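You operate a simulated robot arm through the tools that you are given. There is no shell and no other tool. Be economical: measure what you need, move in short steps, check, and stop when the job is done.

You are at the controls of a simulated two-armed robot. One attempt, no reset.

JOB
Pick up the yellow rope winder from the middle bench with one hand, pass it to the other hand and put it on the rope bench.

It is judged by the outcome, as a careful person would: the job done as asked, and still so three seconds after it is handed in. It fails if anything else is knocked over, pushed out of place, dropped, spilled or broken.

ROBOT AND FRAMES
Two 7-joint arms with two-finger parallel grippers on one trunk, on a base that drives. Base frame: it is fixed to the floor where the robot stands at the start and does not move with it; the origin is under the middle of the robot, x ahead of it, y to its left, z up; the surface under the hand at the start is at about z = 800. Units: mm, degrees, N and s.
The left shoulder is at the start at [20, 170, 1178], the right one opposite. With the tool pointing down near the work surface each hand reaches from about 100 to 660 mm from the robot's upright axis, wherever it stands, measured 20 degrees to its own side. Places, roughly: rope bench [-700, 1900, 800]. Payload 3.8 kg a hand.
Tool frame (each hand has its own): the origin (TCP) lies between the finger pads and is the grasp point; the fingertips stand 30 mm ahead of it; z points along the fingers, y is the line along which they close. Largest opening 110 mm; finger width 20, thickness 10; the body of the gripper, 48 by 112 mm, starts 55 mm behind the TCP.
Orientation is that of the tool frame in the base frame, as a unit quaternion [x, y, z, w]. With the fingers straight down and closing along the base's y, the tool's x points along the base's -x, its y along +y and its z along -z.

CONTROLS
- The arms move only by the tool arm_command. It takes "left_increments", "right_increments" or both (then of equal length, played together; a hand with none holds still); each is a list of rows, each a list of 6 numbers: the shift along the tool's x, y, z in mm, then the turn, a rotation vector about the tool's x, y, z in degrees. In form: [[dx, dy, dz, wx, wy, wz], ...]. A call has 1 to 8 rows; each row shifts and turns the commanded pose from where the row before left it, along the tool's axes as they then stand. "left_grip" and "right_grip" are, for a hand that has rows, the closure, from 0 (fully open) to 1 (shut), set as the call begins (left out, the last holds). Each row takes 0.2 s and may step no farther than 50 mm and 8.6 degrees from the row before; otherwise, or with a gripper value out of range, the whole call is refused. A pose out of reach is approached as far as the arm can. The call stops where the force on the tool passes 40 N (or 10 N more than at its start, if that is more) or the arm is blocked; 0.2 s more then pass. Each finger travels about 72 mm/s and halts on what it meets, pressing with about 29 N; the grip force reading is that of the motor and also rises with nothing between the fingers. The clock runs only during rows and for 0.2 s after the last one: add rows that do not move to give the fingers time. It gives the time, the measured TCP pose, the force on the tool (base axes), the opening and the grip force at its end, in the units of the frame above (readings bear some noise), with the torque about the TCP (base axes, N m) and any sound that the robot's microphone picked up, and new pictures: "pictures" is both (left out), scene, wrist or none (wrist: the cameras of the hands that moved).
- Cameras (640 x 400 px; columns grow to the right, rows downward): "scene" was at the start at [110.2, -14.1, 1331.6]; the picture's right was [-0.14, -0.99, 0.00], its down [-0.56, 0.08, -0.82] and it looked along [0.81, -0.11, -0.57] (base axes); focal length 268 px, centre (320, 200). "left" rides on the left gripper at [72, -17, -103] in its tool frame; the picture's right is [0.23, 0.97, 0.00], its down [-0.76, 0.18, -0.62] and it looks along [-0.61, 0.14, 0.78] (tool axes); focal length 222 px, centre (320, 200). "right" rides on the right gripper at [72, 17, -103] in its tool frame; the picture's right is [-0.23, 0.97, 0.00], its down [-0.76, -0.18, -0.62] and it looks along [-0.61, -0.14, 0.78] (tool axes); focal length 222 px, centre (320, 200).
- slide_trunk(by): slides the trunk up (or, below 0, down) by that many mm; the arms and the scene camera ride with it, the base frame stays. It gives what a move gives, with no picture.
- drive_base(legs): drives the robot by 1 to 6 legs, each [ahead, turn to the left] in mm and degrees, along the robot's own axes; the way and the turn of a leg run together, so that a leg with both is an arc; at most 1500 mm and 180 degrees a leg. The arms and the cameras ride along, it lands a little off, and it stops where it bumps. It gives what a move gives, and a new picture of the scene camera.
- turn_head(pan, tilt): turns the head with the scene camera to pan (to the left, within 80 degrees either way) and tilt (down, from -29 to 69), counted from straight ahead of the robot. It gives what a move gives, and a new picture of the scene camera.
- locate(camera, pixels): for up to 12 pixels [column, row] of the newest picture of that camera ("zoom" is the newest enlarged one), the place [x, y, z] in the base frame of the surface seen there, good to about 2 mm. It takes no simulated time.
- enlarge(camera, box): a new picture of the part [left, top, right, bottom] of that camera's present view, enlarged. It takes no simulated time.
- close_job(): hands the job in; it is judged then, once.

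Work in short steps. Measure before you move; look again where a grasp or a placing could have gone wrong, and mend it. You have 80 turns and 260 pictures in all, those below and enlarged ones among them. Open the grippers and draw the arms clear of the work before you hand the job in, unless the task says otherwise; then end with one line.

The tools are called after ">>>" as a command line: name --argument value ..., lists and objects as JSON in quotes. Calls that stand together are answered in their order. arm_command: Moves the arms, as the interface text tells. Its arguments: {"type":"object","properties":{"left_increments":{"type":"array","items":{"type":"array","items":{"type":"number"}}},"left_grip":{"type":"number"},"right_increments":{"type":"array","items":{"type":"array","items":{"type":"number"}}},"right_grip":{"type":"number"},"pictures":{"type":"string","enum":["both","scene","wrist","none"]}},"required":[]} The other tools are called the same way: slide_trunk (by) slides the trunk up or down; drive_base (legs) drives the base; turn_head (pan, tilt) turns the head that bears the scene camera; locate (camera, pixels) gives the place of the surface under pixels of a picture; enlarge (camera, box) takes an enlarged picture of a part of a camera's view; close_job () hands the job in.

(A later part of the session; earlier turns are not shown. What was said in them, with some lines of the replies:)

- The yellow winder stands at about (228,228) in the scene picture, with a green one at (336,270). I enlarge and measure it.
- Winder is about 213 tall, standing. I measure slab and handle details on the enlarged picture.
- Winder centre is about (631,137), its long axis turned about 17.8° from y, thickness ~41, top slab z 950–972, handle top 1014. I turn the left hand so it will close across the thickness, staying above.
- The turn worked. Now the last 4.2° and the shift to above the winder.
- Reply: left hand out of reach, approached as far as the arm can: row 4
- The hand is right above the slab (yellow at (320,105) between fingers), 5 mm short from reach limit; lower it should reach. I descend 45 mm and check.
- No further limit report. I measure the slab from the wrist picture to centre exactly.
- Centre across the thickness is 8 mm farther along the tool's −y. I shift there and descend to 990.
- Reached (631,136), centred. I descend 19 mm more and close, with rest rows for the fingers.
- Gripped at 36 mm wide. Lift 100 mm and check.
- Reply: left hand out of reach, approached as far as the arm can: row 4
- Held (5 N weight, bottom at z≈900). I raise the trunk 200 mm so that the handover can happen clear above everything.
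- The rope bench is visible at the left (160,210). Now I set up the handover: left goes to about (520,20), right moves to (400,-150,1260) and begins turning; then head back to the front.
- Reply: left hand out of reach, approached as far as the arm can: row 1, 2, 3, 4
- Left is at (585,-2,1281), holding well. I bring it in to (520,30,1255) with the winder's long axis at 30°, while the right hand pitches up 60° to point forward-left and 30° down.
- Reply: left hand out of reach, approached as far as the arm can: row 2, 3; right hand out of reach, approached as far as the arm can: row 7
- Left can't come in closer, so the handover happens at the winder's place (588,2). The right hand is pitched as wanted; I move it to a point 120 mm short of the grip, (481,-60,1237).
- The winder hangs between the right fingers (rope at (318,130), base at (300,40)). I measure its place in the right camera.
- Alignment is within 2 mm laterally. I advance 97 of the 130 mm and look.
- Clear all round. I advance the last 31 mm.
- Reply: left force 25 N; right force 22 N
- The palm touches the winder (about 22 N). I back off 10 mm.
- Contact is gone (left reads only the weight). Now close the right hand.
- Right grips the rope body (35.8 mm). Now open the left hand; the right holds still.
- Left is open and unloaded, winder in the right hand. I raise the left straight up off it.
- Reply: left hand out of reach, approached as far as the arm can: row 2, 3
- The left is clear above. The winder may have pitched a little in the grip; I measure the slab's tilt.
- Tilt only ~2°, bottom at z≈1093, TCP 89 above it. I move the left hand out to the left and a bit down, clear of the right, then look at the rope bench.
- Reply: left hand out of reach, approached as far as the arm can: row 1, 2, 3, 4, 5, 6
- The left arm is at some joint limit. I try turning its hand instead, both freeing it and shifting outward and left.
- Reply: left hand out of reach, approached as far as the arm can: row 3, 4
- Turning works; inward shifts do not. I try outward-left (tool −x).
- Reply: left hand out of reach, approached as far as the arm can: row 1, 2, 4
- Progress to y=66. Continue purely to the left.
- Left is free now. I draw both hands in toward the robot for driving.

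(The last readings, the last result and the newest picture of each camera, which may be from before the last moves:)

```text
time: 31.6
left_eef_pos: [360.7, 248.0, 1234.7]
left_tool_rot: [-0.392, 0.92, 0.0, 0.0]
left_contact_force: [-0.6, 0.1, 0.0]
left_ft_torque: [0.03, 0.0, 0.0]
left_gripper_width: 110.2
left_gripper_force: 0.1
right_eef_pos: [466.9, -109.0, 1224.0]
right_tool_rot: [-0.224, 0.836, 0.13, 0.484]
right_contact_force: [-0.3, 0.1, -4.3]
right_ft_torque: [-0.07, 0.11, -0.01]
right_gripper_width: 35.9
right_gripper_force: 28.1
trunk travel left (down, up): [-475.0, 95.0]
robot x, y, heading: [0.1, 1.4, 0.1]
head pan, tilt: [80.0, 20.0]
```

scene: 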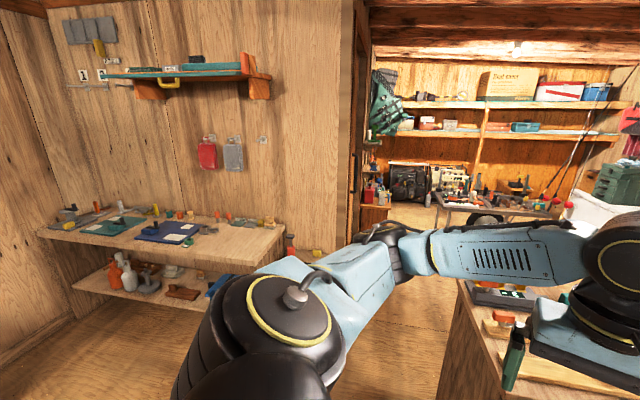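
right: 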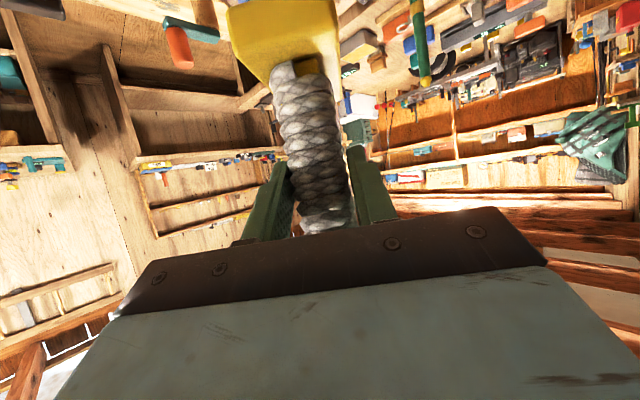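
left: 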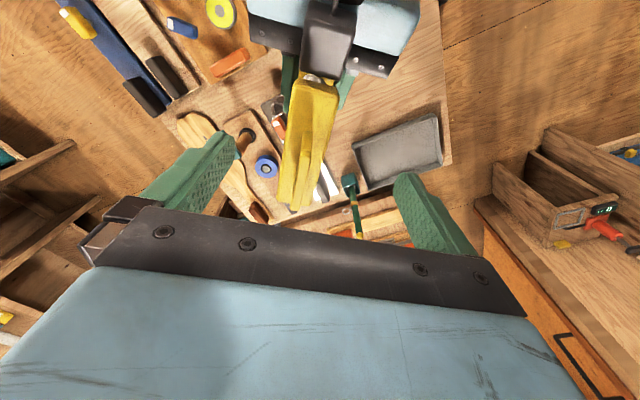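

Both hands drawn in, the right now reads the 4.3 N weight. I measure the rope bench from this view.

>>> enlarge --camera "scene" --box '[20, 180, 340, 320]'

>>> locate --camera "scene" --pixels '[[45, 236], [240, 258], [284, 232], [220, 245], [250, 240], [225, 235], [200, 245], [270, 222], [110, 235], [165, 235], [250, 90], [120, 75]]'

```text
2.00 times, centred on (180, 250) of scene
```

zoom: 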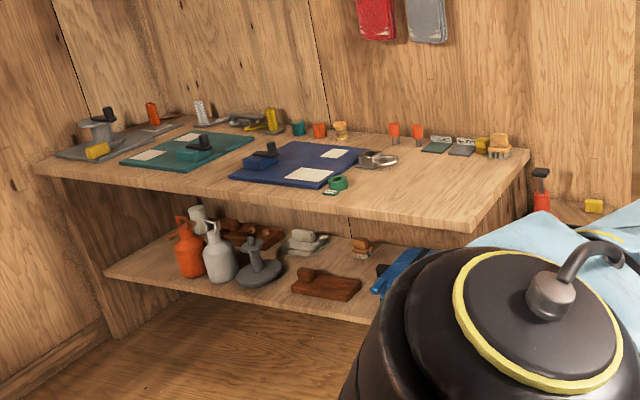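

```text
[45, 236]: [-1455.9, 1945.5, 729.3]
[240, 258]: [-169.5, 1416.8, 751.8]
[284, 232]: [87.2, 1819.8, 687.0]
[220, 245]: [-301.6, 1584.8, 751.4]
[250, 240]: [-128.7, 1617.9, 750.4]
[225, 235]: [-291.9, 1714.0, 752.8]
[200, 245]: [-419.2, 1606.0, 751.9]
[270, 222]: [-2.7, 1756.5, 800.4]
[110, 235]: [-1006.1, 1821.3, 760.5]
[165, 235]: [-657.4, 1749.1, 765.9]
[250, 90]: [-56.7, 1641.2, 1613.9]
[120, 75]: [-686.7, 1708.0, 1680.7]
```

Bench top is at z≈751, with free surface at its right part (zoom (430,185)). I measure its front edge and neighbours.

>>> locate --camera "zoom" --pixels '[[470, 228], [390, 215], [300, 203], [200, 190], [100, 180], [526, 158], [440, 190], [400, 175], [460, 165], [338, 180], [380, 160], [395, 130]]'

>>> locate --camera "scene" --pixels '[[245, 75], [110, 75], [265, 95], [265, 75], [310, 245], [318, 258]]'

```text
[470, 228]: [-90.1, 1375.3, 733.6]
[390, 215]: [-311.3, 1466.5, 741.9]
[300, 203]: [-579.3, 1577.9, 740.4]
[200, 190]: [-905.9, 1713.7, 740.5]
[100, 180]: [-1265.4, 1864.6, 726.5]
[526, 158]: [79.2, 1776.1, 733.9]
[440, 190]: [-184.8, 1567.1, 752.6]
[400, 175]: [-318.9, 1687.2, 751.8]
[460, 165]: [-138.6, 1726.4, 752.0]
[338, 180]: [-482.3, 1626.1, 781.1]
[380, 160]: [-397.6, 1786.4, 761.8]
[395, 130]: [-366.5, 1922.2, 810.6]
```

```text
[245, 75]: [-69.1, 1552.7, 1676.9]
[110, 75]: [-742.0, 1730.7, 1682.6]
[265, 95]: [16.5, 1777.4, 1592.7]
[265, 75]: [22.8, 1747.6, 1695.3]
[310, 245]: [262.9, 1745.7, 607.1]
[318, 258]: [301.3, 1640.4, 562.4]
```

Bench front edge runs from (-90,1375) toward (-1265,1865), so I must face it at heading ≈67°, free spot near (-206,1564). I look ahead with the head and back off 150, then turn left 111°, all hands well above bench height.

>>> turn_head --pan 0 --tilt 30

>>> drive_base --legs '[[-150, 0], [0, 111]]'

```text
time: 33.2
left_eef_pos: [363.8, 249.0, 1234.3]
left_tool_rot: [-0.391, 0.92, 0.0, -0.001]
left_contact_force: [-0.2, 0.8, 0.2]
left_ft_torque: [-0.03, 0.02, 0.01]
left_gripper_width: 110.1
left_gripper_force: 0.0
right_eef_pos: [469.2, -108.5, 1224.3]
right_tool_rot: [-0.224, 0.837, 0.13, 0.483]
right_contact_force: [-0.1, -0.3, -4.2]
right_ft_torque: [-0.1, 0.08, -0.02]
right_gripper_width: 35.9
right_gripper_force: 28.6
trunk travel left (down, up): [-475.0, 95.0]
robot x, y, heading: [3.1, -6.4, -0.2]
head pan, tilt: [0.0, 30.0]
```

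scene: 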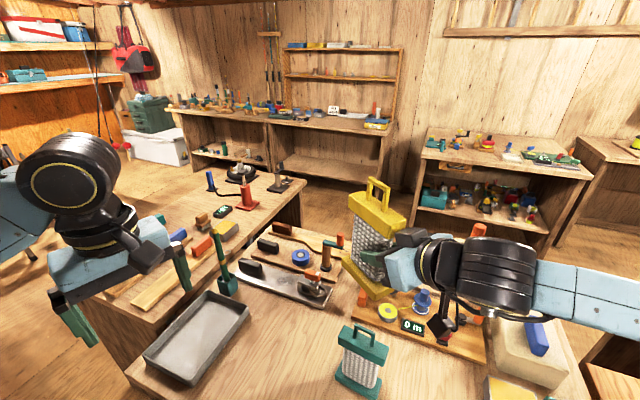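

```text
time: 39.2
left_eef_pos: [-509.7, 255.8, 1234.9]
left_tool_rot: [0.978, -0.208, 0.0, 0.0]
left_contact_force: [-0.6, -0.7, 0.9]
left_ft_torque: [-0.03, 0.01, 0.01]
left_gripper_width: 110.0
left_gripper_force: 0.0
right_eef_pos: [-207.5, 478.0, 1224.7]
right_tool_rot: [0.813, -0.298, -0.469, -0.172]
right_contact_force: [-0.4, -0.3, -4.0]
right_ft_torque: [-0.13, -0.14, 0.04]
right_gripper_width: 35.9
right_gripper_force: 29.0
trunk travel left (down, up): [-475.0, 95.0]
robot x, y, heading: [-151.7, 0.5, 109.7]
head pan, tilt: [0.0, 30.0]
```

scene: 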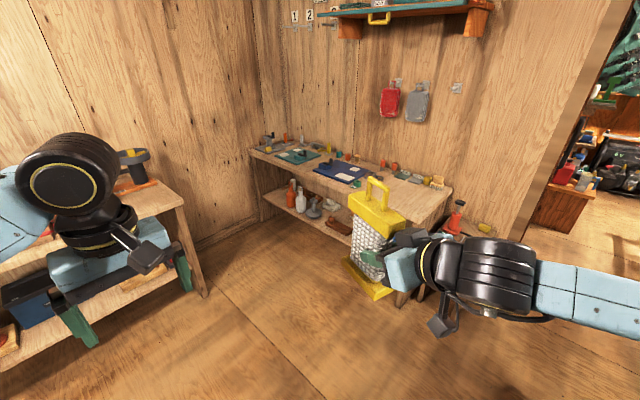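

A bench stands at the left (corner near (180,205)). I measure its corner against my path.

>>> locate --camera "scene" --pixels '[[180, 205], [203, 295], [150, 180], [100, 210], [165, 185], [390, 15], [480, 30], [450, 190], [410, 218]]'

```text
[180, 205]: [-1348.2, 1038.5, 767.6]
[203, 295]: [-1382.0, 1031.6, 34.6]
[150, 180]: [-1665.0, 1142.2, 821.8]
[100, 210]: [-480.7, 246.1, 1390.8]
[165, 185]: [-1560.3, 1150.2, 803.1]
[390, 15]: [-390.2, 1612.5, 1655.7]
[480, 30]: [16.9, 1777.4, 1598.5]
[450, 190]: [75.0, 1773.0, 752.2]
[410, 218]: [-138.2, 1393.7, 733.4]
```

The path is clear (that corner is 800 mm off to the side). Drive to the pre-place stance and turn to face the rope bench.

>>> drive_base --legs '[[0, 1.5], [987, 0], [0, -43.8]]'

```text
time: 46.6
left_eef_pos: [-589.1, 1344.7, 1233.7]
left_tool_rot: [0.832, -0.555, 0.0, 0.0]
left_contact_force: [-0.5, -0.2, -0.2]
left_ft_torque: [0.02, -0.03, 0.03]
left_gripper_width: 110.1
left_gripper_force: 0.0
right_eef_pos: [-217.4, 1297.3, 1223.8]
right_tool_rot: [0.646, -0.577, -0.373, -0.333]
right_contact_force: [-1.4, -0.3, -5.5]
right_ft_torque: [-0.15, -0.04, 0.01]
right_gripper_width: 35.9
right_gripper_force: 28.5
trunk travel left (down, up): [-475.0, 95.0]
robot x, y, heading: [-506.8, 909.8, 66.3]
head pan, tilt: [0.0, 30.0]
```

scene: 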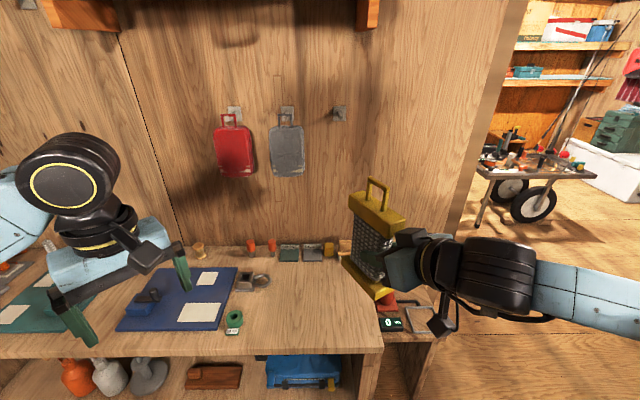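

Facing the bench; free area around (310,300) between the blue plate/tape measure and the right end. I measure it.

>>> locate --camera "scene" --pixels '[[310, 300], [280, 340], [378, 348], [240, 320], [262, 285], [310, 262], [345, 245], [366, 285], [300, 350], [350, 310], [400, 310]]'

>>> enlarge --camera "scene" --box '[200, 160, 480, 400]'

```text
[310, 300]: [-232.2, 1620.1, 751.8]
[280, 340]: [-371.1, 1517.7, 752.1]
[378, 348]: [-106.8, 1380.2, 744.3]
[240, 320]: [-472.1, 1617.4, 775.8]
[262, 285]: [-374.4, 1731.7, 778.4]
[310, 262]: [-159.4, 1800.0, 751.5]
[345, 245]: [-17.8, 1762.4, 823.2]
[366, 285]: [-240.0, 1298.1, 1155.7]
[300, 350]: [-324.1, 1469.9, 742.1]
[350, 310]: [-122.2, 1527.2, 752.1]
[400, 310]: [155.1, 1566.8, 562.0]
```

```text
1.67 times, centred on (340, 280) of scene
```

zoom: 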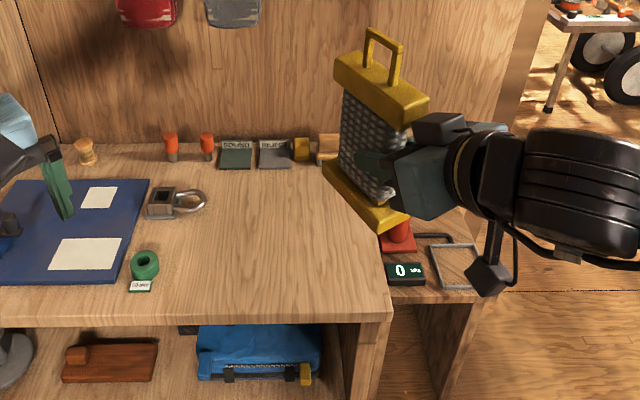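

I drive 140 ahead to ~445 mm from the bench edge, after raising the left hand a bit; the right forearm heights I check as well.

>>> locate --camera "scene" --pixels '[[440, 325], [500, 290], [500, 315], [560, 290], [580, 325], [630, 300], [635, 335]]'

>>> arm_command --left_increments '[[0, 0, -30, 0, 0, 0], [0, 0, -40, 0, 0, 0], [0, 0, -40, 0, 0, 0]]' --pictures "none"

>>> drive_base --legs '[[140, 0]]'

```text
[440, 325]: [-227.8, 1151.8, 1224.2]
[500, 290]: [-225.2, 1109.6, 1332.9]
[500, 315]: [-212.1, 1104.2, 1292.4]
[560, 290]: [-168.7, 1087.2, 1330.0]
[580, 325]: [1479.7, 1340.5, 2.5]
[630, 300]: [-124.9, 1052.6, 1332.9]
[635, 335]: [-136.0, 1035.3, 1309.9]
```

```text
time: 47.5
left_eef_pos: [-589.7, 1343.4, 1344.1]
left_tool_rot: [0.832, -0.555, 0.0, 0.0]
left_contact_force: [0.1, -0.1, 0.9]
left_ft_torque: [-0.02, -0.02, 0.04]
left_gripper_width: 110.0
left_gripper_force: 0.0
right_eef_pos: [-217.5, 1297.1, 1222.6]
right_tool_rot: [0.646, -0.577, -0.372, -0.332]
right_contact_force: [-0.1, 0.1, -3.8]
right_ft_torque: [-0.12, -0.01, 0.0]
right_gripper_width: 35.8
right_gripper_force: 28.9
trunk travel left (down, up): [-475.0, 95.0]
robot x, y, heading: [-507.8, 911.2, 66.6]
head pan, tilt: [0.0, 30.0]
```

```text
time: 48.8
left_eef_pos: [-534.6, 1470.6, 1344.5]
left_tool_rot: [0.832, -0.554, 0.0, 0.0]
left_contact_force: [0.7, 0.3, 0.4]
left_ft_torque: [-0.04, 0.02, -0.05]
left_gripper_width: 109.9
left_gripper_force: 0.1
right_eef_pos: [-162.4, 1426.1, 1224.0]
right_tool_rot: [0.647, -0.577, -0.373, -0.332]
right_contact_force: [1.1, -0.9, -4.7]
right_ft_torque: [-0.13, -0.01, 0.02]
right_gripper_width: 35.8
right_gripper_force: 28.6
trunk travel left (down, up): [-475.0, 95.0]
robot x, y, heading: [-447.6, 1037.5, 66.6]
head pan, tilt: [0.0, 30.0]
```

scene: 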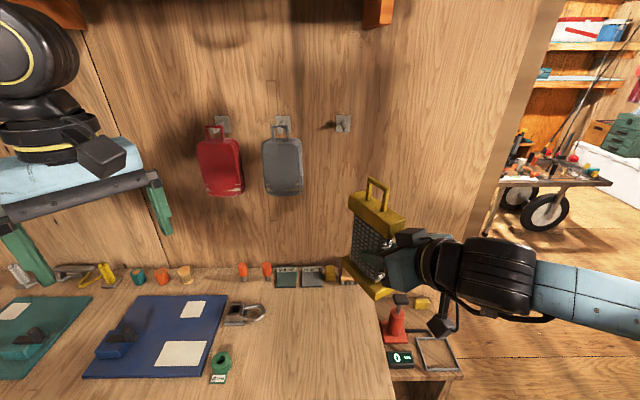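

At 447 mm from the edge. I move the winder horizontally to above the target spot (-225,1600).

>>> arm_command --right_increments '[[-20.6, 10.7, 35.6, 0, 0, 0], [-20.6, 10.7, 35.6, 0, 0, 0], [-20.6, 10.7, 35.6, 0, 0, 0], [-20.6, 10.7, 35.6, 0, 0, 0], [0, 0, 0, 0, 0, 0]]' --pictures "scene"

```text
time: 50.0
left_eef_pos: [-534.7, 1469.0, 1344.7]
left_tool_rot: [0.832, -0.554, -0.001, 0.0]
left_contact_force: [1.1, 1.3, -0.4]
left_ft_torque: [-0.03, 0.0, 0.01]
left_gripper_width: 110.0
left_gripper_force: 0.2
right_eef_pos: [-224.4, 1583.4, 1222.9]
right_tool_rot: [0.646, -0.577, -0.372, -0.333]
right_contact_force: [0.8, -0.7, -4.2]
right_ft_torque: [-0.14, 0.02, -0.01]
right_gripper_width: 35.8
right_gripper_force: 29.0
trunk travel left (down, up): [-475.0, 95.0]
robot x, y, heading: [-453.4, 1037.2, 66.6]
head pan, tilt: [0.0, 30.0]
```

scene: 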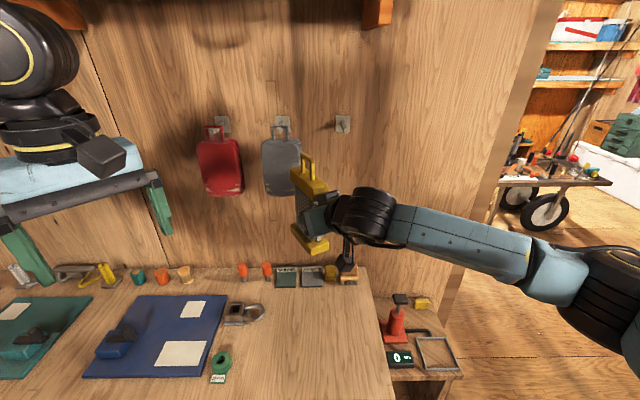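

Over the spot. Before lowering, check the right arm's lowest points against the side table with the red cone at (397,320).

>>> locate --camera "scene" --pixels '[[348, 270], [450, 265], [520, 280], [560, 300], [620, 345], [610, 270], [397, 305], [402, 298], [385, 380], [345, 283]]'

```text
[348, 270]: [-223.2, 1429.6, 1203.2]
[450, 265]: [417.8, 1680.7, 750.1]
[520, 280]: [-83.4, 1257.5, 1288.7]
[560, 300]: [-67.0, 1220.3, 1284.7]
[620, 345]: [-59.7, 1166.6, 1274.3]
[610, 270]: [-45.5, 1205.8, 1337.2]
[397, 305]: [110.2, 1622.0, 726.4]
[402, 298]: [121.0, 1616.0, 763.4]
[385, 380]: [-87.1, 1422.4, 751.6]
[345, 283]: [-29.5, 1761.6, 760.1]
```

All arm parts stay above bench height (lowest 1200→~820) and clear of the side table. Lower the trunk 330 mm.

>>> slide_trunk --by -330

>>> turn_head --pan -5 --tilt 30

```text
time: 53.2
left_eef_pos: [-535.4, 1470.0, 1013.8]
left_tool_rot: [0.832, -0.554, 0.0, 0.0]
left_contact_force: [0.4, 0.2, -0.5]
left_ft_torque: [0.0, -0.02, 0.03]
left_gripper_width: 109.9
left_gripper_force: 0.1
right_eef_pos: [-224.6, 1583.8, 892.5]
right_tool_rot: [0.647, -0.576, -0.373, -0.332]
right_contact_force: [-0.1, 0.6, -5.3]
right_ft_torque: [-0.15, -0.01, 0.0]
right_gripper_width: 35.9
right_gripper_force: 28.7
trunk travel left (down, up): [-145.0, 425.0]
robot x, y, heading: [-451.1, 1037.1, 66.6]
head pan, tilt: [0.0, 30.0]
```

```text
time: 53.9
left_eef_pos: [-535.7, 1471.1, 1013.7]
left_tool_rot: [0.832, -0.554, 0.0, 0.0]
left_contact_force: [0.0, 0.0, 0.2]
left_ft_torque: [0.01, -0.01, -0.01]
left_gripper_width: 109.9
left_gripper_force: 0.0
right_eef_pos: [-223.0, 1583.7, 891.8]
right_tool_rot: [0.647, -0.577, -0.372, -0.332]
right_contact_force: [0.2, 0.5, -3.9]
right_ft_torque: [-0.12, -0.03, 0.01]
right_gripper_width: 35.7
right_gripper_force: 29.3
trunk travel left (down, up): [-145.0, 425.0]
robot x, y, heading: [-452.3, 1039.1, 66.7]
head pan, tilt: [-5.0, 30.0]
```

scene: 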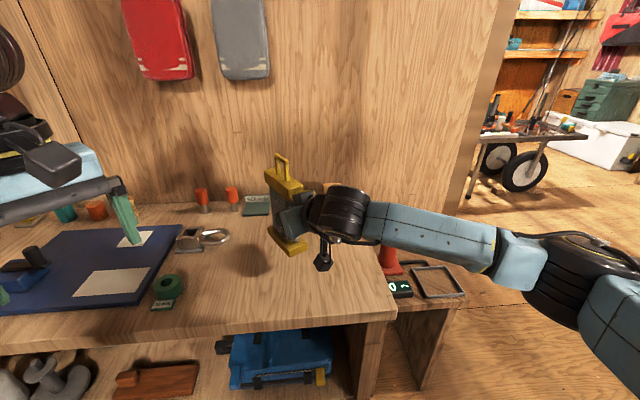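

Measure the winder's base and tilt against the bench beneath.

>>> enlarge --camera "scene" --box '[220, 130, 380, 300]'

>>> locate --camera "scene" --pixels '[[275, 242], [298, 251], [285, 250], [270, 232], [268, 180], [295, 188], [285, 275], [262, 255]]'

```text
2.35 times, centred on (300, 215) of scene
```

zoom: 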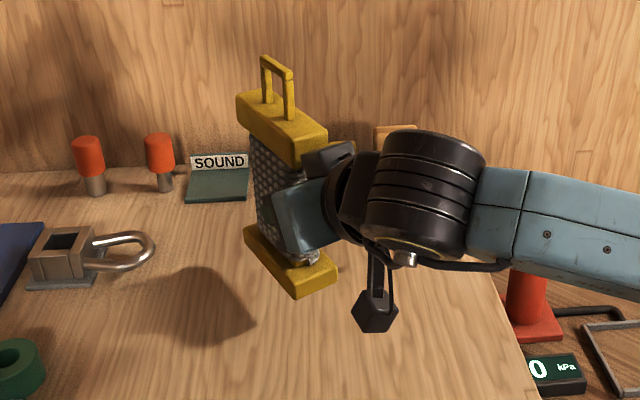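

```text
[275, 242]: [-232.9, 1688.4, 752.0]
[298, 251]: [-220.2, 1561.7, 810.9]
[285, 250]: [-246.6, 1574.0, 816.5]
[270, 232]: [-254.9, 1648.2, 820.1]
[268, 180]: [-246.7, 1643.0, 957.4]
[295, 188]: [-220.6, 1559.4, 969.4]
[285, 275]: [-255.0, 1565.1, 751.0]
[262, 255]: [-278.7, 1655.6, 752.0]
```

>>> locate --camera "zoom" --pixels '[[294, 292], [250, 246], [334, 280], [275, 272], [240, 108], [295, 150], [245, 97], [310, 130]]'

```text
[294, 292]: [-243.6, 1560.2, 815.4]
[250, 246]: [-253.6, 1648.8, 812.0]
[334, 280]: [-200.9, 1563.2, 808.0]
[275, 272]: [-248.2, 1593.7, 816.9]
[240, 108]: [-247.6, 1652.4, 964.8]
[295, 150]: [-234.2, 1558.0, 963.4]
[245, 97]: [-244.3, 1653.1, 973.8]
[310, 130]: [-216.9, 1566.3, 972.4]
```

Nearly upright (≈1°), bottom at z≈802, so 50 mm to go. Lower the trunk 43, then feel down with the arm.

>>> slide_trunk --by -43

>>> arm_command --right_increments '[[1.7, 0, 1, 0, 0, 0], [1.7, 0, 1, 0, 0, 0], [0, 0, 0, 0, 0, 0]]' --pictures "scene"

```text
time: 54.7
left_eef_pos: [-534.8, 1470.4, 970.1]
left_tool_rot: [0.833, -0.553, 0.0, 0.0]
left_contact_force: [-0.4, 0.6, 0.3]
left_ft_torque: [-0.02, -0.01, 0.0]
left_gripper_width: 109.9
left_gripper_force: 0.1
right_eef_pos: [-224.4, 1583.1, 849.2]
right_tool_rot: [0.647, -0.578, -0.372, -0.332]
right_contact_force: [-0.4, 0.1, -4.3]
right_ft_torque: [-0.17, -0.01, -0.01]
right_gripper_width: 35.8
right_gripper_force: 29.1
trunk travel left (down, up): [-102.0, 468.0]
robot x, y, heading: [-451.4, 1035.9, 66.7]
head pan, tilt: [-5.0, 30.0]
```

```text
time: 55.5
left_eef_pos: [-534.8, 1472.3, 970.9]
left_tool_rot: [0.832, -0.554, 0.0, 0.0]
left_contact_force: [0.4, 0.2, 0.4]
left_ft_torque: [0.01, -0.02, 0.01]
left_gripper_width: 110.2
left_gripper_force: 0.0
right_eef_pos: [-223.8, 1583.2, 845.6]
right_tool_rot: [0.646, -0.576, -0.373, -0.332]
right_contact_force: [0.7, 0.1, -4.1]
right_ft_torque: [-0.12, -0.04, 0.0]
right_gripper_width: 35.8
right_gripper_force: 29.2
trunk travel left (down, up): [-102.0, 468.0]
robot x, y, heading: [-450.0, 1038.8, 66.7]
head pan, tilt: [-5.0, 30.0]
```

scene: 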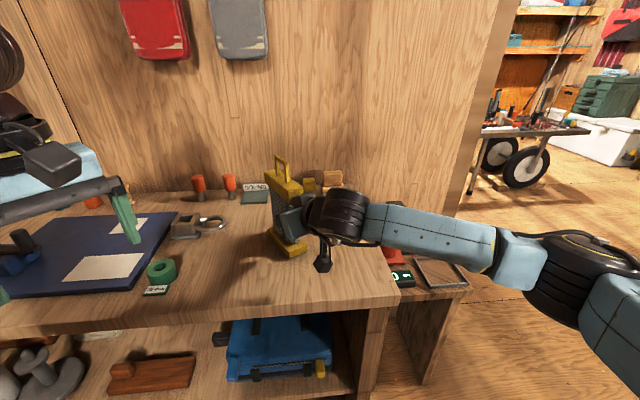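

No contact yet (still −4 N). Keep feeling down in 1.5–2 mm steps.

>>> arm_command --right_increments '[[1.3, 0, 0.75, 0, 0, 0], [1.3, 0, 0.75, 0, 0, 0], [0, 0, 0, 0, 0, 0]]' --pictures "none"

```text
time: 56.3
left_eef_pos: [-534.4, 1470.8, 971.2]
left_tool_rot: [0.833, -0.554, 0.001, 0.0]
left_contact_force: [-0.2, -0.3, -1.0]
left_ft_torque: [0.0, -0.03, 0.01]
left_gripper_width: 110.1
left_gripper_force: 0.0
right_eef_pos: [-223.1, 1583.4, 841.3]
right_tool_rot: [0.646, -0.577, -0.373, -0.332]
right_contact_force: [0.7, -0.4, -4.2]
right_ft_torque: [-0.17, 0.01, 0.0]
right_gripper_width: 36.0
right_gripper_force: 28.9
trunk travel left (down, up): [-102.0, 468.0]
robot x, y, heading: [-452.8, 1036.8, 66.4]
head pan, tilt: [-5.0, 30.0]
```

>>> arm_command --right_increments '[[0.9, 0, 0.5, 0, 0, 0], [0.9, 0, 0.5, 0, 0, 0], [0, 0, 0, 0, 0, 0]]' --pictures "none"

```text
time: 57.1
left_eef_pos: [-535.9, 1470.2, 971.3]
left_tool_rot: [0.833, -0.554, 0.0, 0.0]
left_contact_force: [0.7, -0.1, -0.6]
left_ft_torque: [0.01, 0.01, -0.03]
left_gripper_width: 110.0
left_gripper_force: 0.2
right_eef_pos: [-223.9, 1583.6, 840.5]
right_tool_rot: [0.646, -0.576, -0.373, -0.333]
right_contact_force: [0.5, 1.4, 0.4]
right_ft_torque: [-0.2, -0.08, 0.07]
right_gripper_width: 35.7
right_gripper_force: 29.1
trunk travel left (down, up): [-102.0, 468.0]
robot x, y, heading: [-451.3, 1039.4, 66.8]
head pan, tilt: [-5.0, 30.0]
```

Contact: the weight went from −4 N to about 0. One more millimetre to seat it.

>>> arm_command --right_increments '[[0.8, 0, 0.5, 0, 0, 0], [0, 0, 0, 0, 0, 0]]' --pictures "wrist"

>>> enlarge --camera "scene" --box '[220, 140, 380, 290]'

```text
time: 57.7
left_eef_pos: [-535.0, 1471.1, 970.8]
left_tool_rot: [0.833, -0.554, 0.001, 0.001]
left_contact_force: [0.5, -0.4, 0.0]
left_ft_torque: [0.02, 0.01, 0.0]
left_gripper_width: 110.2
left_gripper_force: 0.0
right_eef_pos: [-224.9, 1583.2, 840.9]
right_tool_rot: [0.646, -0.576, -0.374, -0.333]
right_contact_force: [2.9, -2.1, 6.3]
right_ft_torque: [-0.5, -0.14, 0.11]
right_gripper_width: 35.7
right_gripper_force: 28.9
trunk travel left (down, up): [-102.0, 468.0]
robot x, y, heading: [-447.7, 1041.5, 66.4]
head pan, tilt: [-5.0, 30.0]
```

right: 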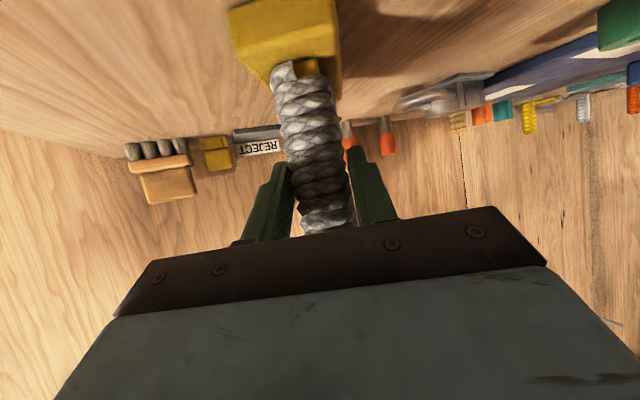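

```text
2.67 times, centred on (300, 215) of scene
```

zoom: 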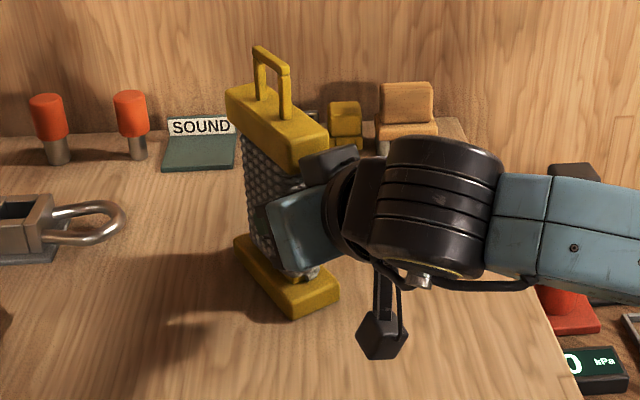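

The base sits on the bench (+6 N). Now open the right hand.

>>> arm_command --right_increments '[[0, 0, 0, 0, 0, 0], [0, 0, 0, 0, 0, 0], [0, 0, 0, 0, 0, 0], [0, 0, 0, 0, 0, 0], [0, 0, 0, 0, 0, 0]]' --right_grip 0

```text
time: 58.9
left_eef_pos: [-536.1, 1470.9, 970.1]
left_tool_rot: [0.833, -0.554, 0.0, 0.0]
left_contact_force: [-0.3, -0.5, -0.6]
left_ft_torque: [0.02, 0.0, 0.01]
left_gripper_width: 110.0
left_gripper_force: 0.0
right_eef_pos: [-225.8, 1583.6, 839.4]
right_tool_rot: [0.646, -0.577, -0.372, -0.333]
right_contact_force: [0.7, -0.5, -0.4]
right_ft_torque: [-0.01, 0.04, -0.01]
right_gripper_width: 110.2
right_gripper_force: 0.0
trunk travel left (down, up): [-102.0, 468.0]
robot x, y, heading: [-449.6, 1037.5, 66.4]
head pan, tilt: [-5.0, 30.0]
```

scene: 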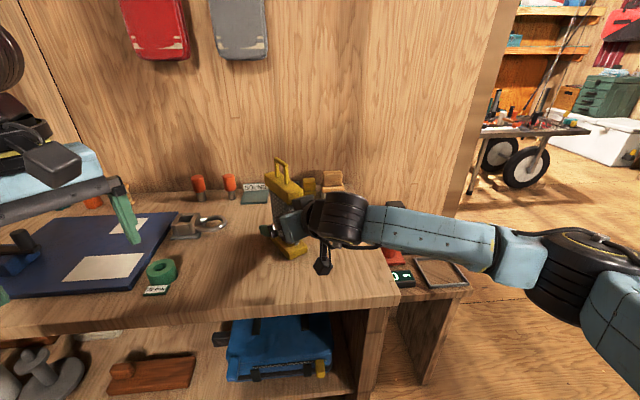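
right: 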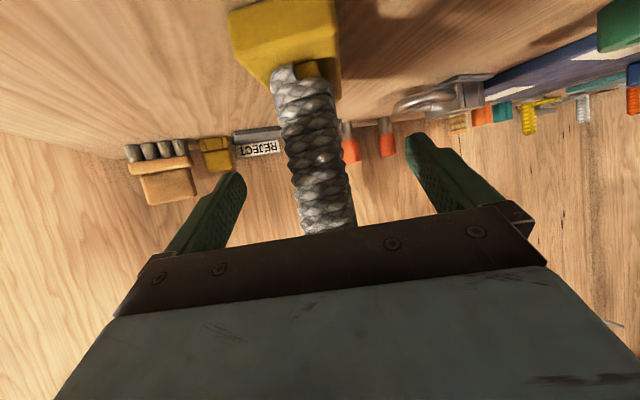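

Fingers open and clear. Withdraw horizontally backward along the hand's direction 120 mm.

>>> arm_command --right_increments '[[7.5, 0, -13, 0, 0, 0], [12, 0, -21, 0, 0, 0], [15, 0, -26, 0, 0, 0], [10, 0, -30, 0, 0, 0], [0, 0, -30, 0, 0, 0]]'

```text
time: 60.1
left_eef_pos: [-533.4, 1472.2, 972.1]
left_tool_rot: [0.832, -0.554, -0.001, -0.001]
left_contact_force: [0.5, 0.4, -0.7]
left_ft_torque: [0.01, -0.02, -0.02]
left_gripper_width: 110.0
left_gripper_force: 0.0
right_eef_pos: [-210.4, 1457.8, 860.9]
right_tool_rot: [0.647, -0.576, -0.373, -0.332]
right_contact_force: [0.0, 0.1, 0.1]
right_ft_torque: [0.02, 0.04, 0.02]
right_gripper_width: 109.9
right_gripper_force: 0.0
trunk travel left (down, up): [-102.0, 468.0]
robot x, y, heading: [-450.7, 1042.5, 66.6]
head pan, tilt: [-5.0, 30.0]
```

scene: 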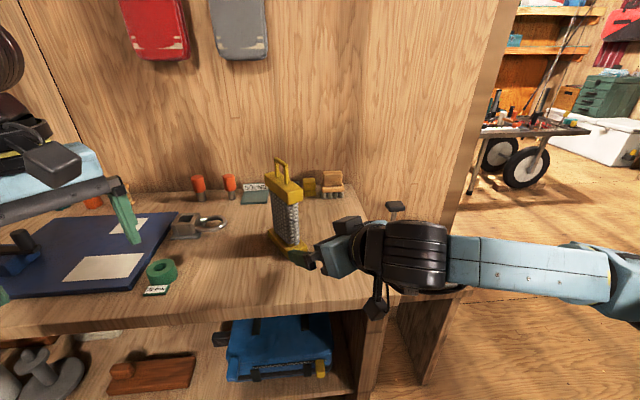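
right: 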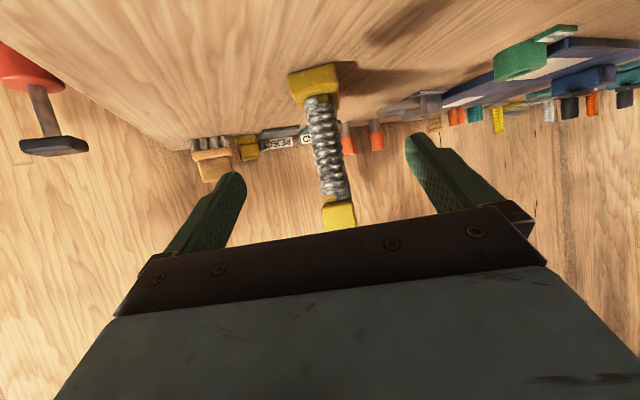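

The winder stands upright by itself at (288,215). I raise the trunk and back the base off 250 mm to bring both arms clear, then check.

>>> slide_trunk --by 150

>>> drive_base --legs '[[-250, 0]]'

>>> enlarge --camera "scene" --box '[180, 140, 420, 380]'

```text
time: 61.9
left_eef_pos: [-534.1, 1471.3, 1120.4]
left_tool_rot: [0.833, -0.554, 0.0, 0.0]
left_contact_force: [0.0, 0.2, -0.8]
left_ft_torque: [0.01, -0.01, 0.04]
left_gripper_width: 109.9
left_gripper_force: 0.1
right_eef_pos: [-210.7, 1458.2, 1010.3]
right_tool_rot: [0.647, -0.576, -0.373, -0.332]
right_contact_force: [0.1, -0.4, -0.5]
right_ft_torque: [-0.02, 0.0, 0.01]
right_gripper_width: 109.8
right_gripper_force: 0.0
trunk travel left (down, up): [-252.0, 318.0]
robot x, y, heading: [-451.3, 1040.2, 66.3]
head pan, tilt: [-5.0, 30.0]
```

```text
time: 63.7
left_eef_pos: [-631.9, 1243.5, 1121.2]
left_tool_rot: [0.831, -0.557, -0.001, 0.0]
left_contact_force: [0.7, -0.8, 0.1]
left_ft_torque: [0.07, -0.02, -0.01]
left_gripper_width: 109.9
left_gripper_force: 0.0
right_eef_pos: [-307.3, 1230.0, 1010.8]
right_tool_rot: [0.644, -0.579, -0.372, -0.334]
right_contact_force: [0.2, -1.0, -0.1]
right_ft_torque: [0.02, -0.01, -0.01]
right_gripper_width: 110.1
right_gripper_force: 0.1
trunk travel left (down, up): [-252.0, 318.0]
robot x, y, heading: [-548.7, 810.4, 66.0]
head pan, tilt: [-5.0, 30.0]
```

scene: 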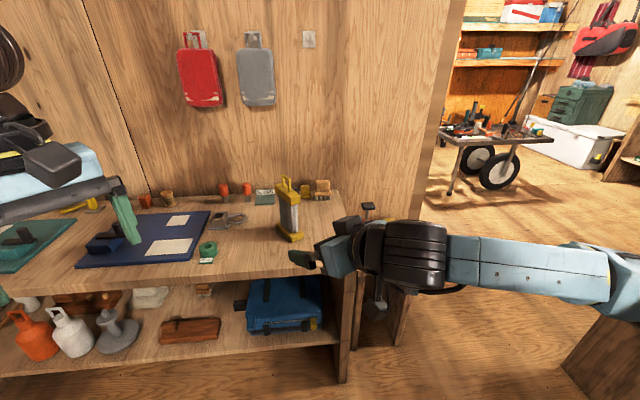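

```text
1.67 times, centred on (300, 260) of scene
```

zoom: 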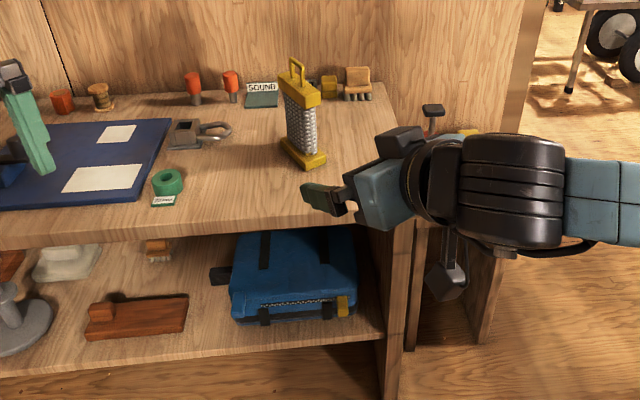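

The winder stands upright on the rope bench, nothing else moved, and both hands are open and clear. I hand it in.

>>> close_job

```text
The job is handed in.
```

The yellow rope winder is standing upright on the rope bench: the left hand picked it up, passed it to the right hand, and the right hand set it down; as far as the pictures show, nothing else was disturbed.
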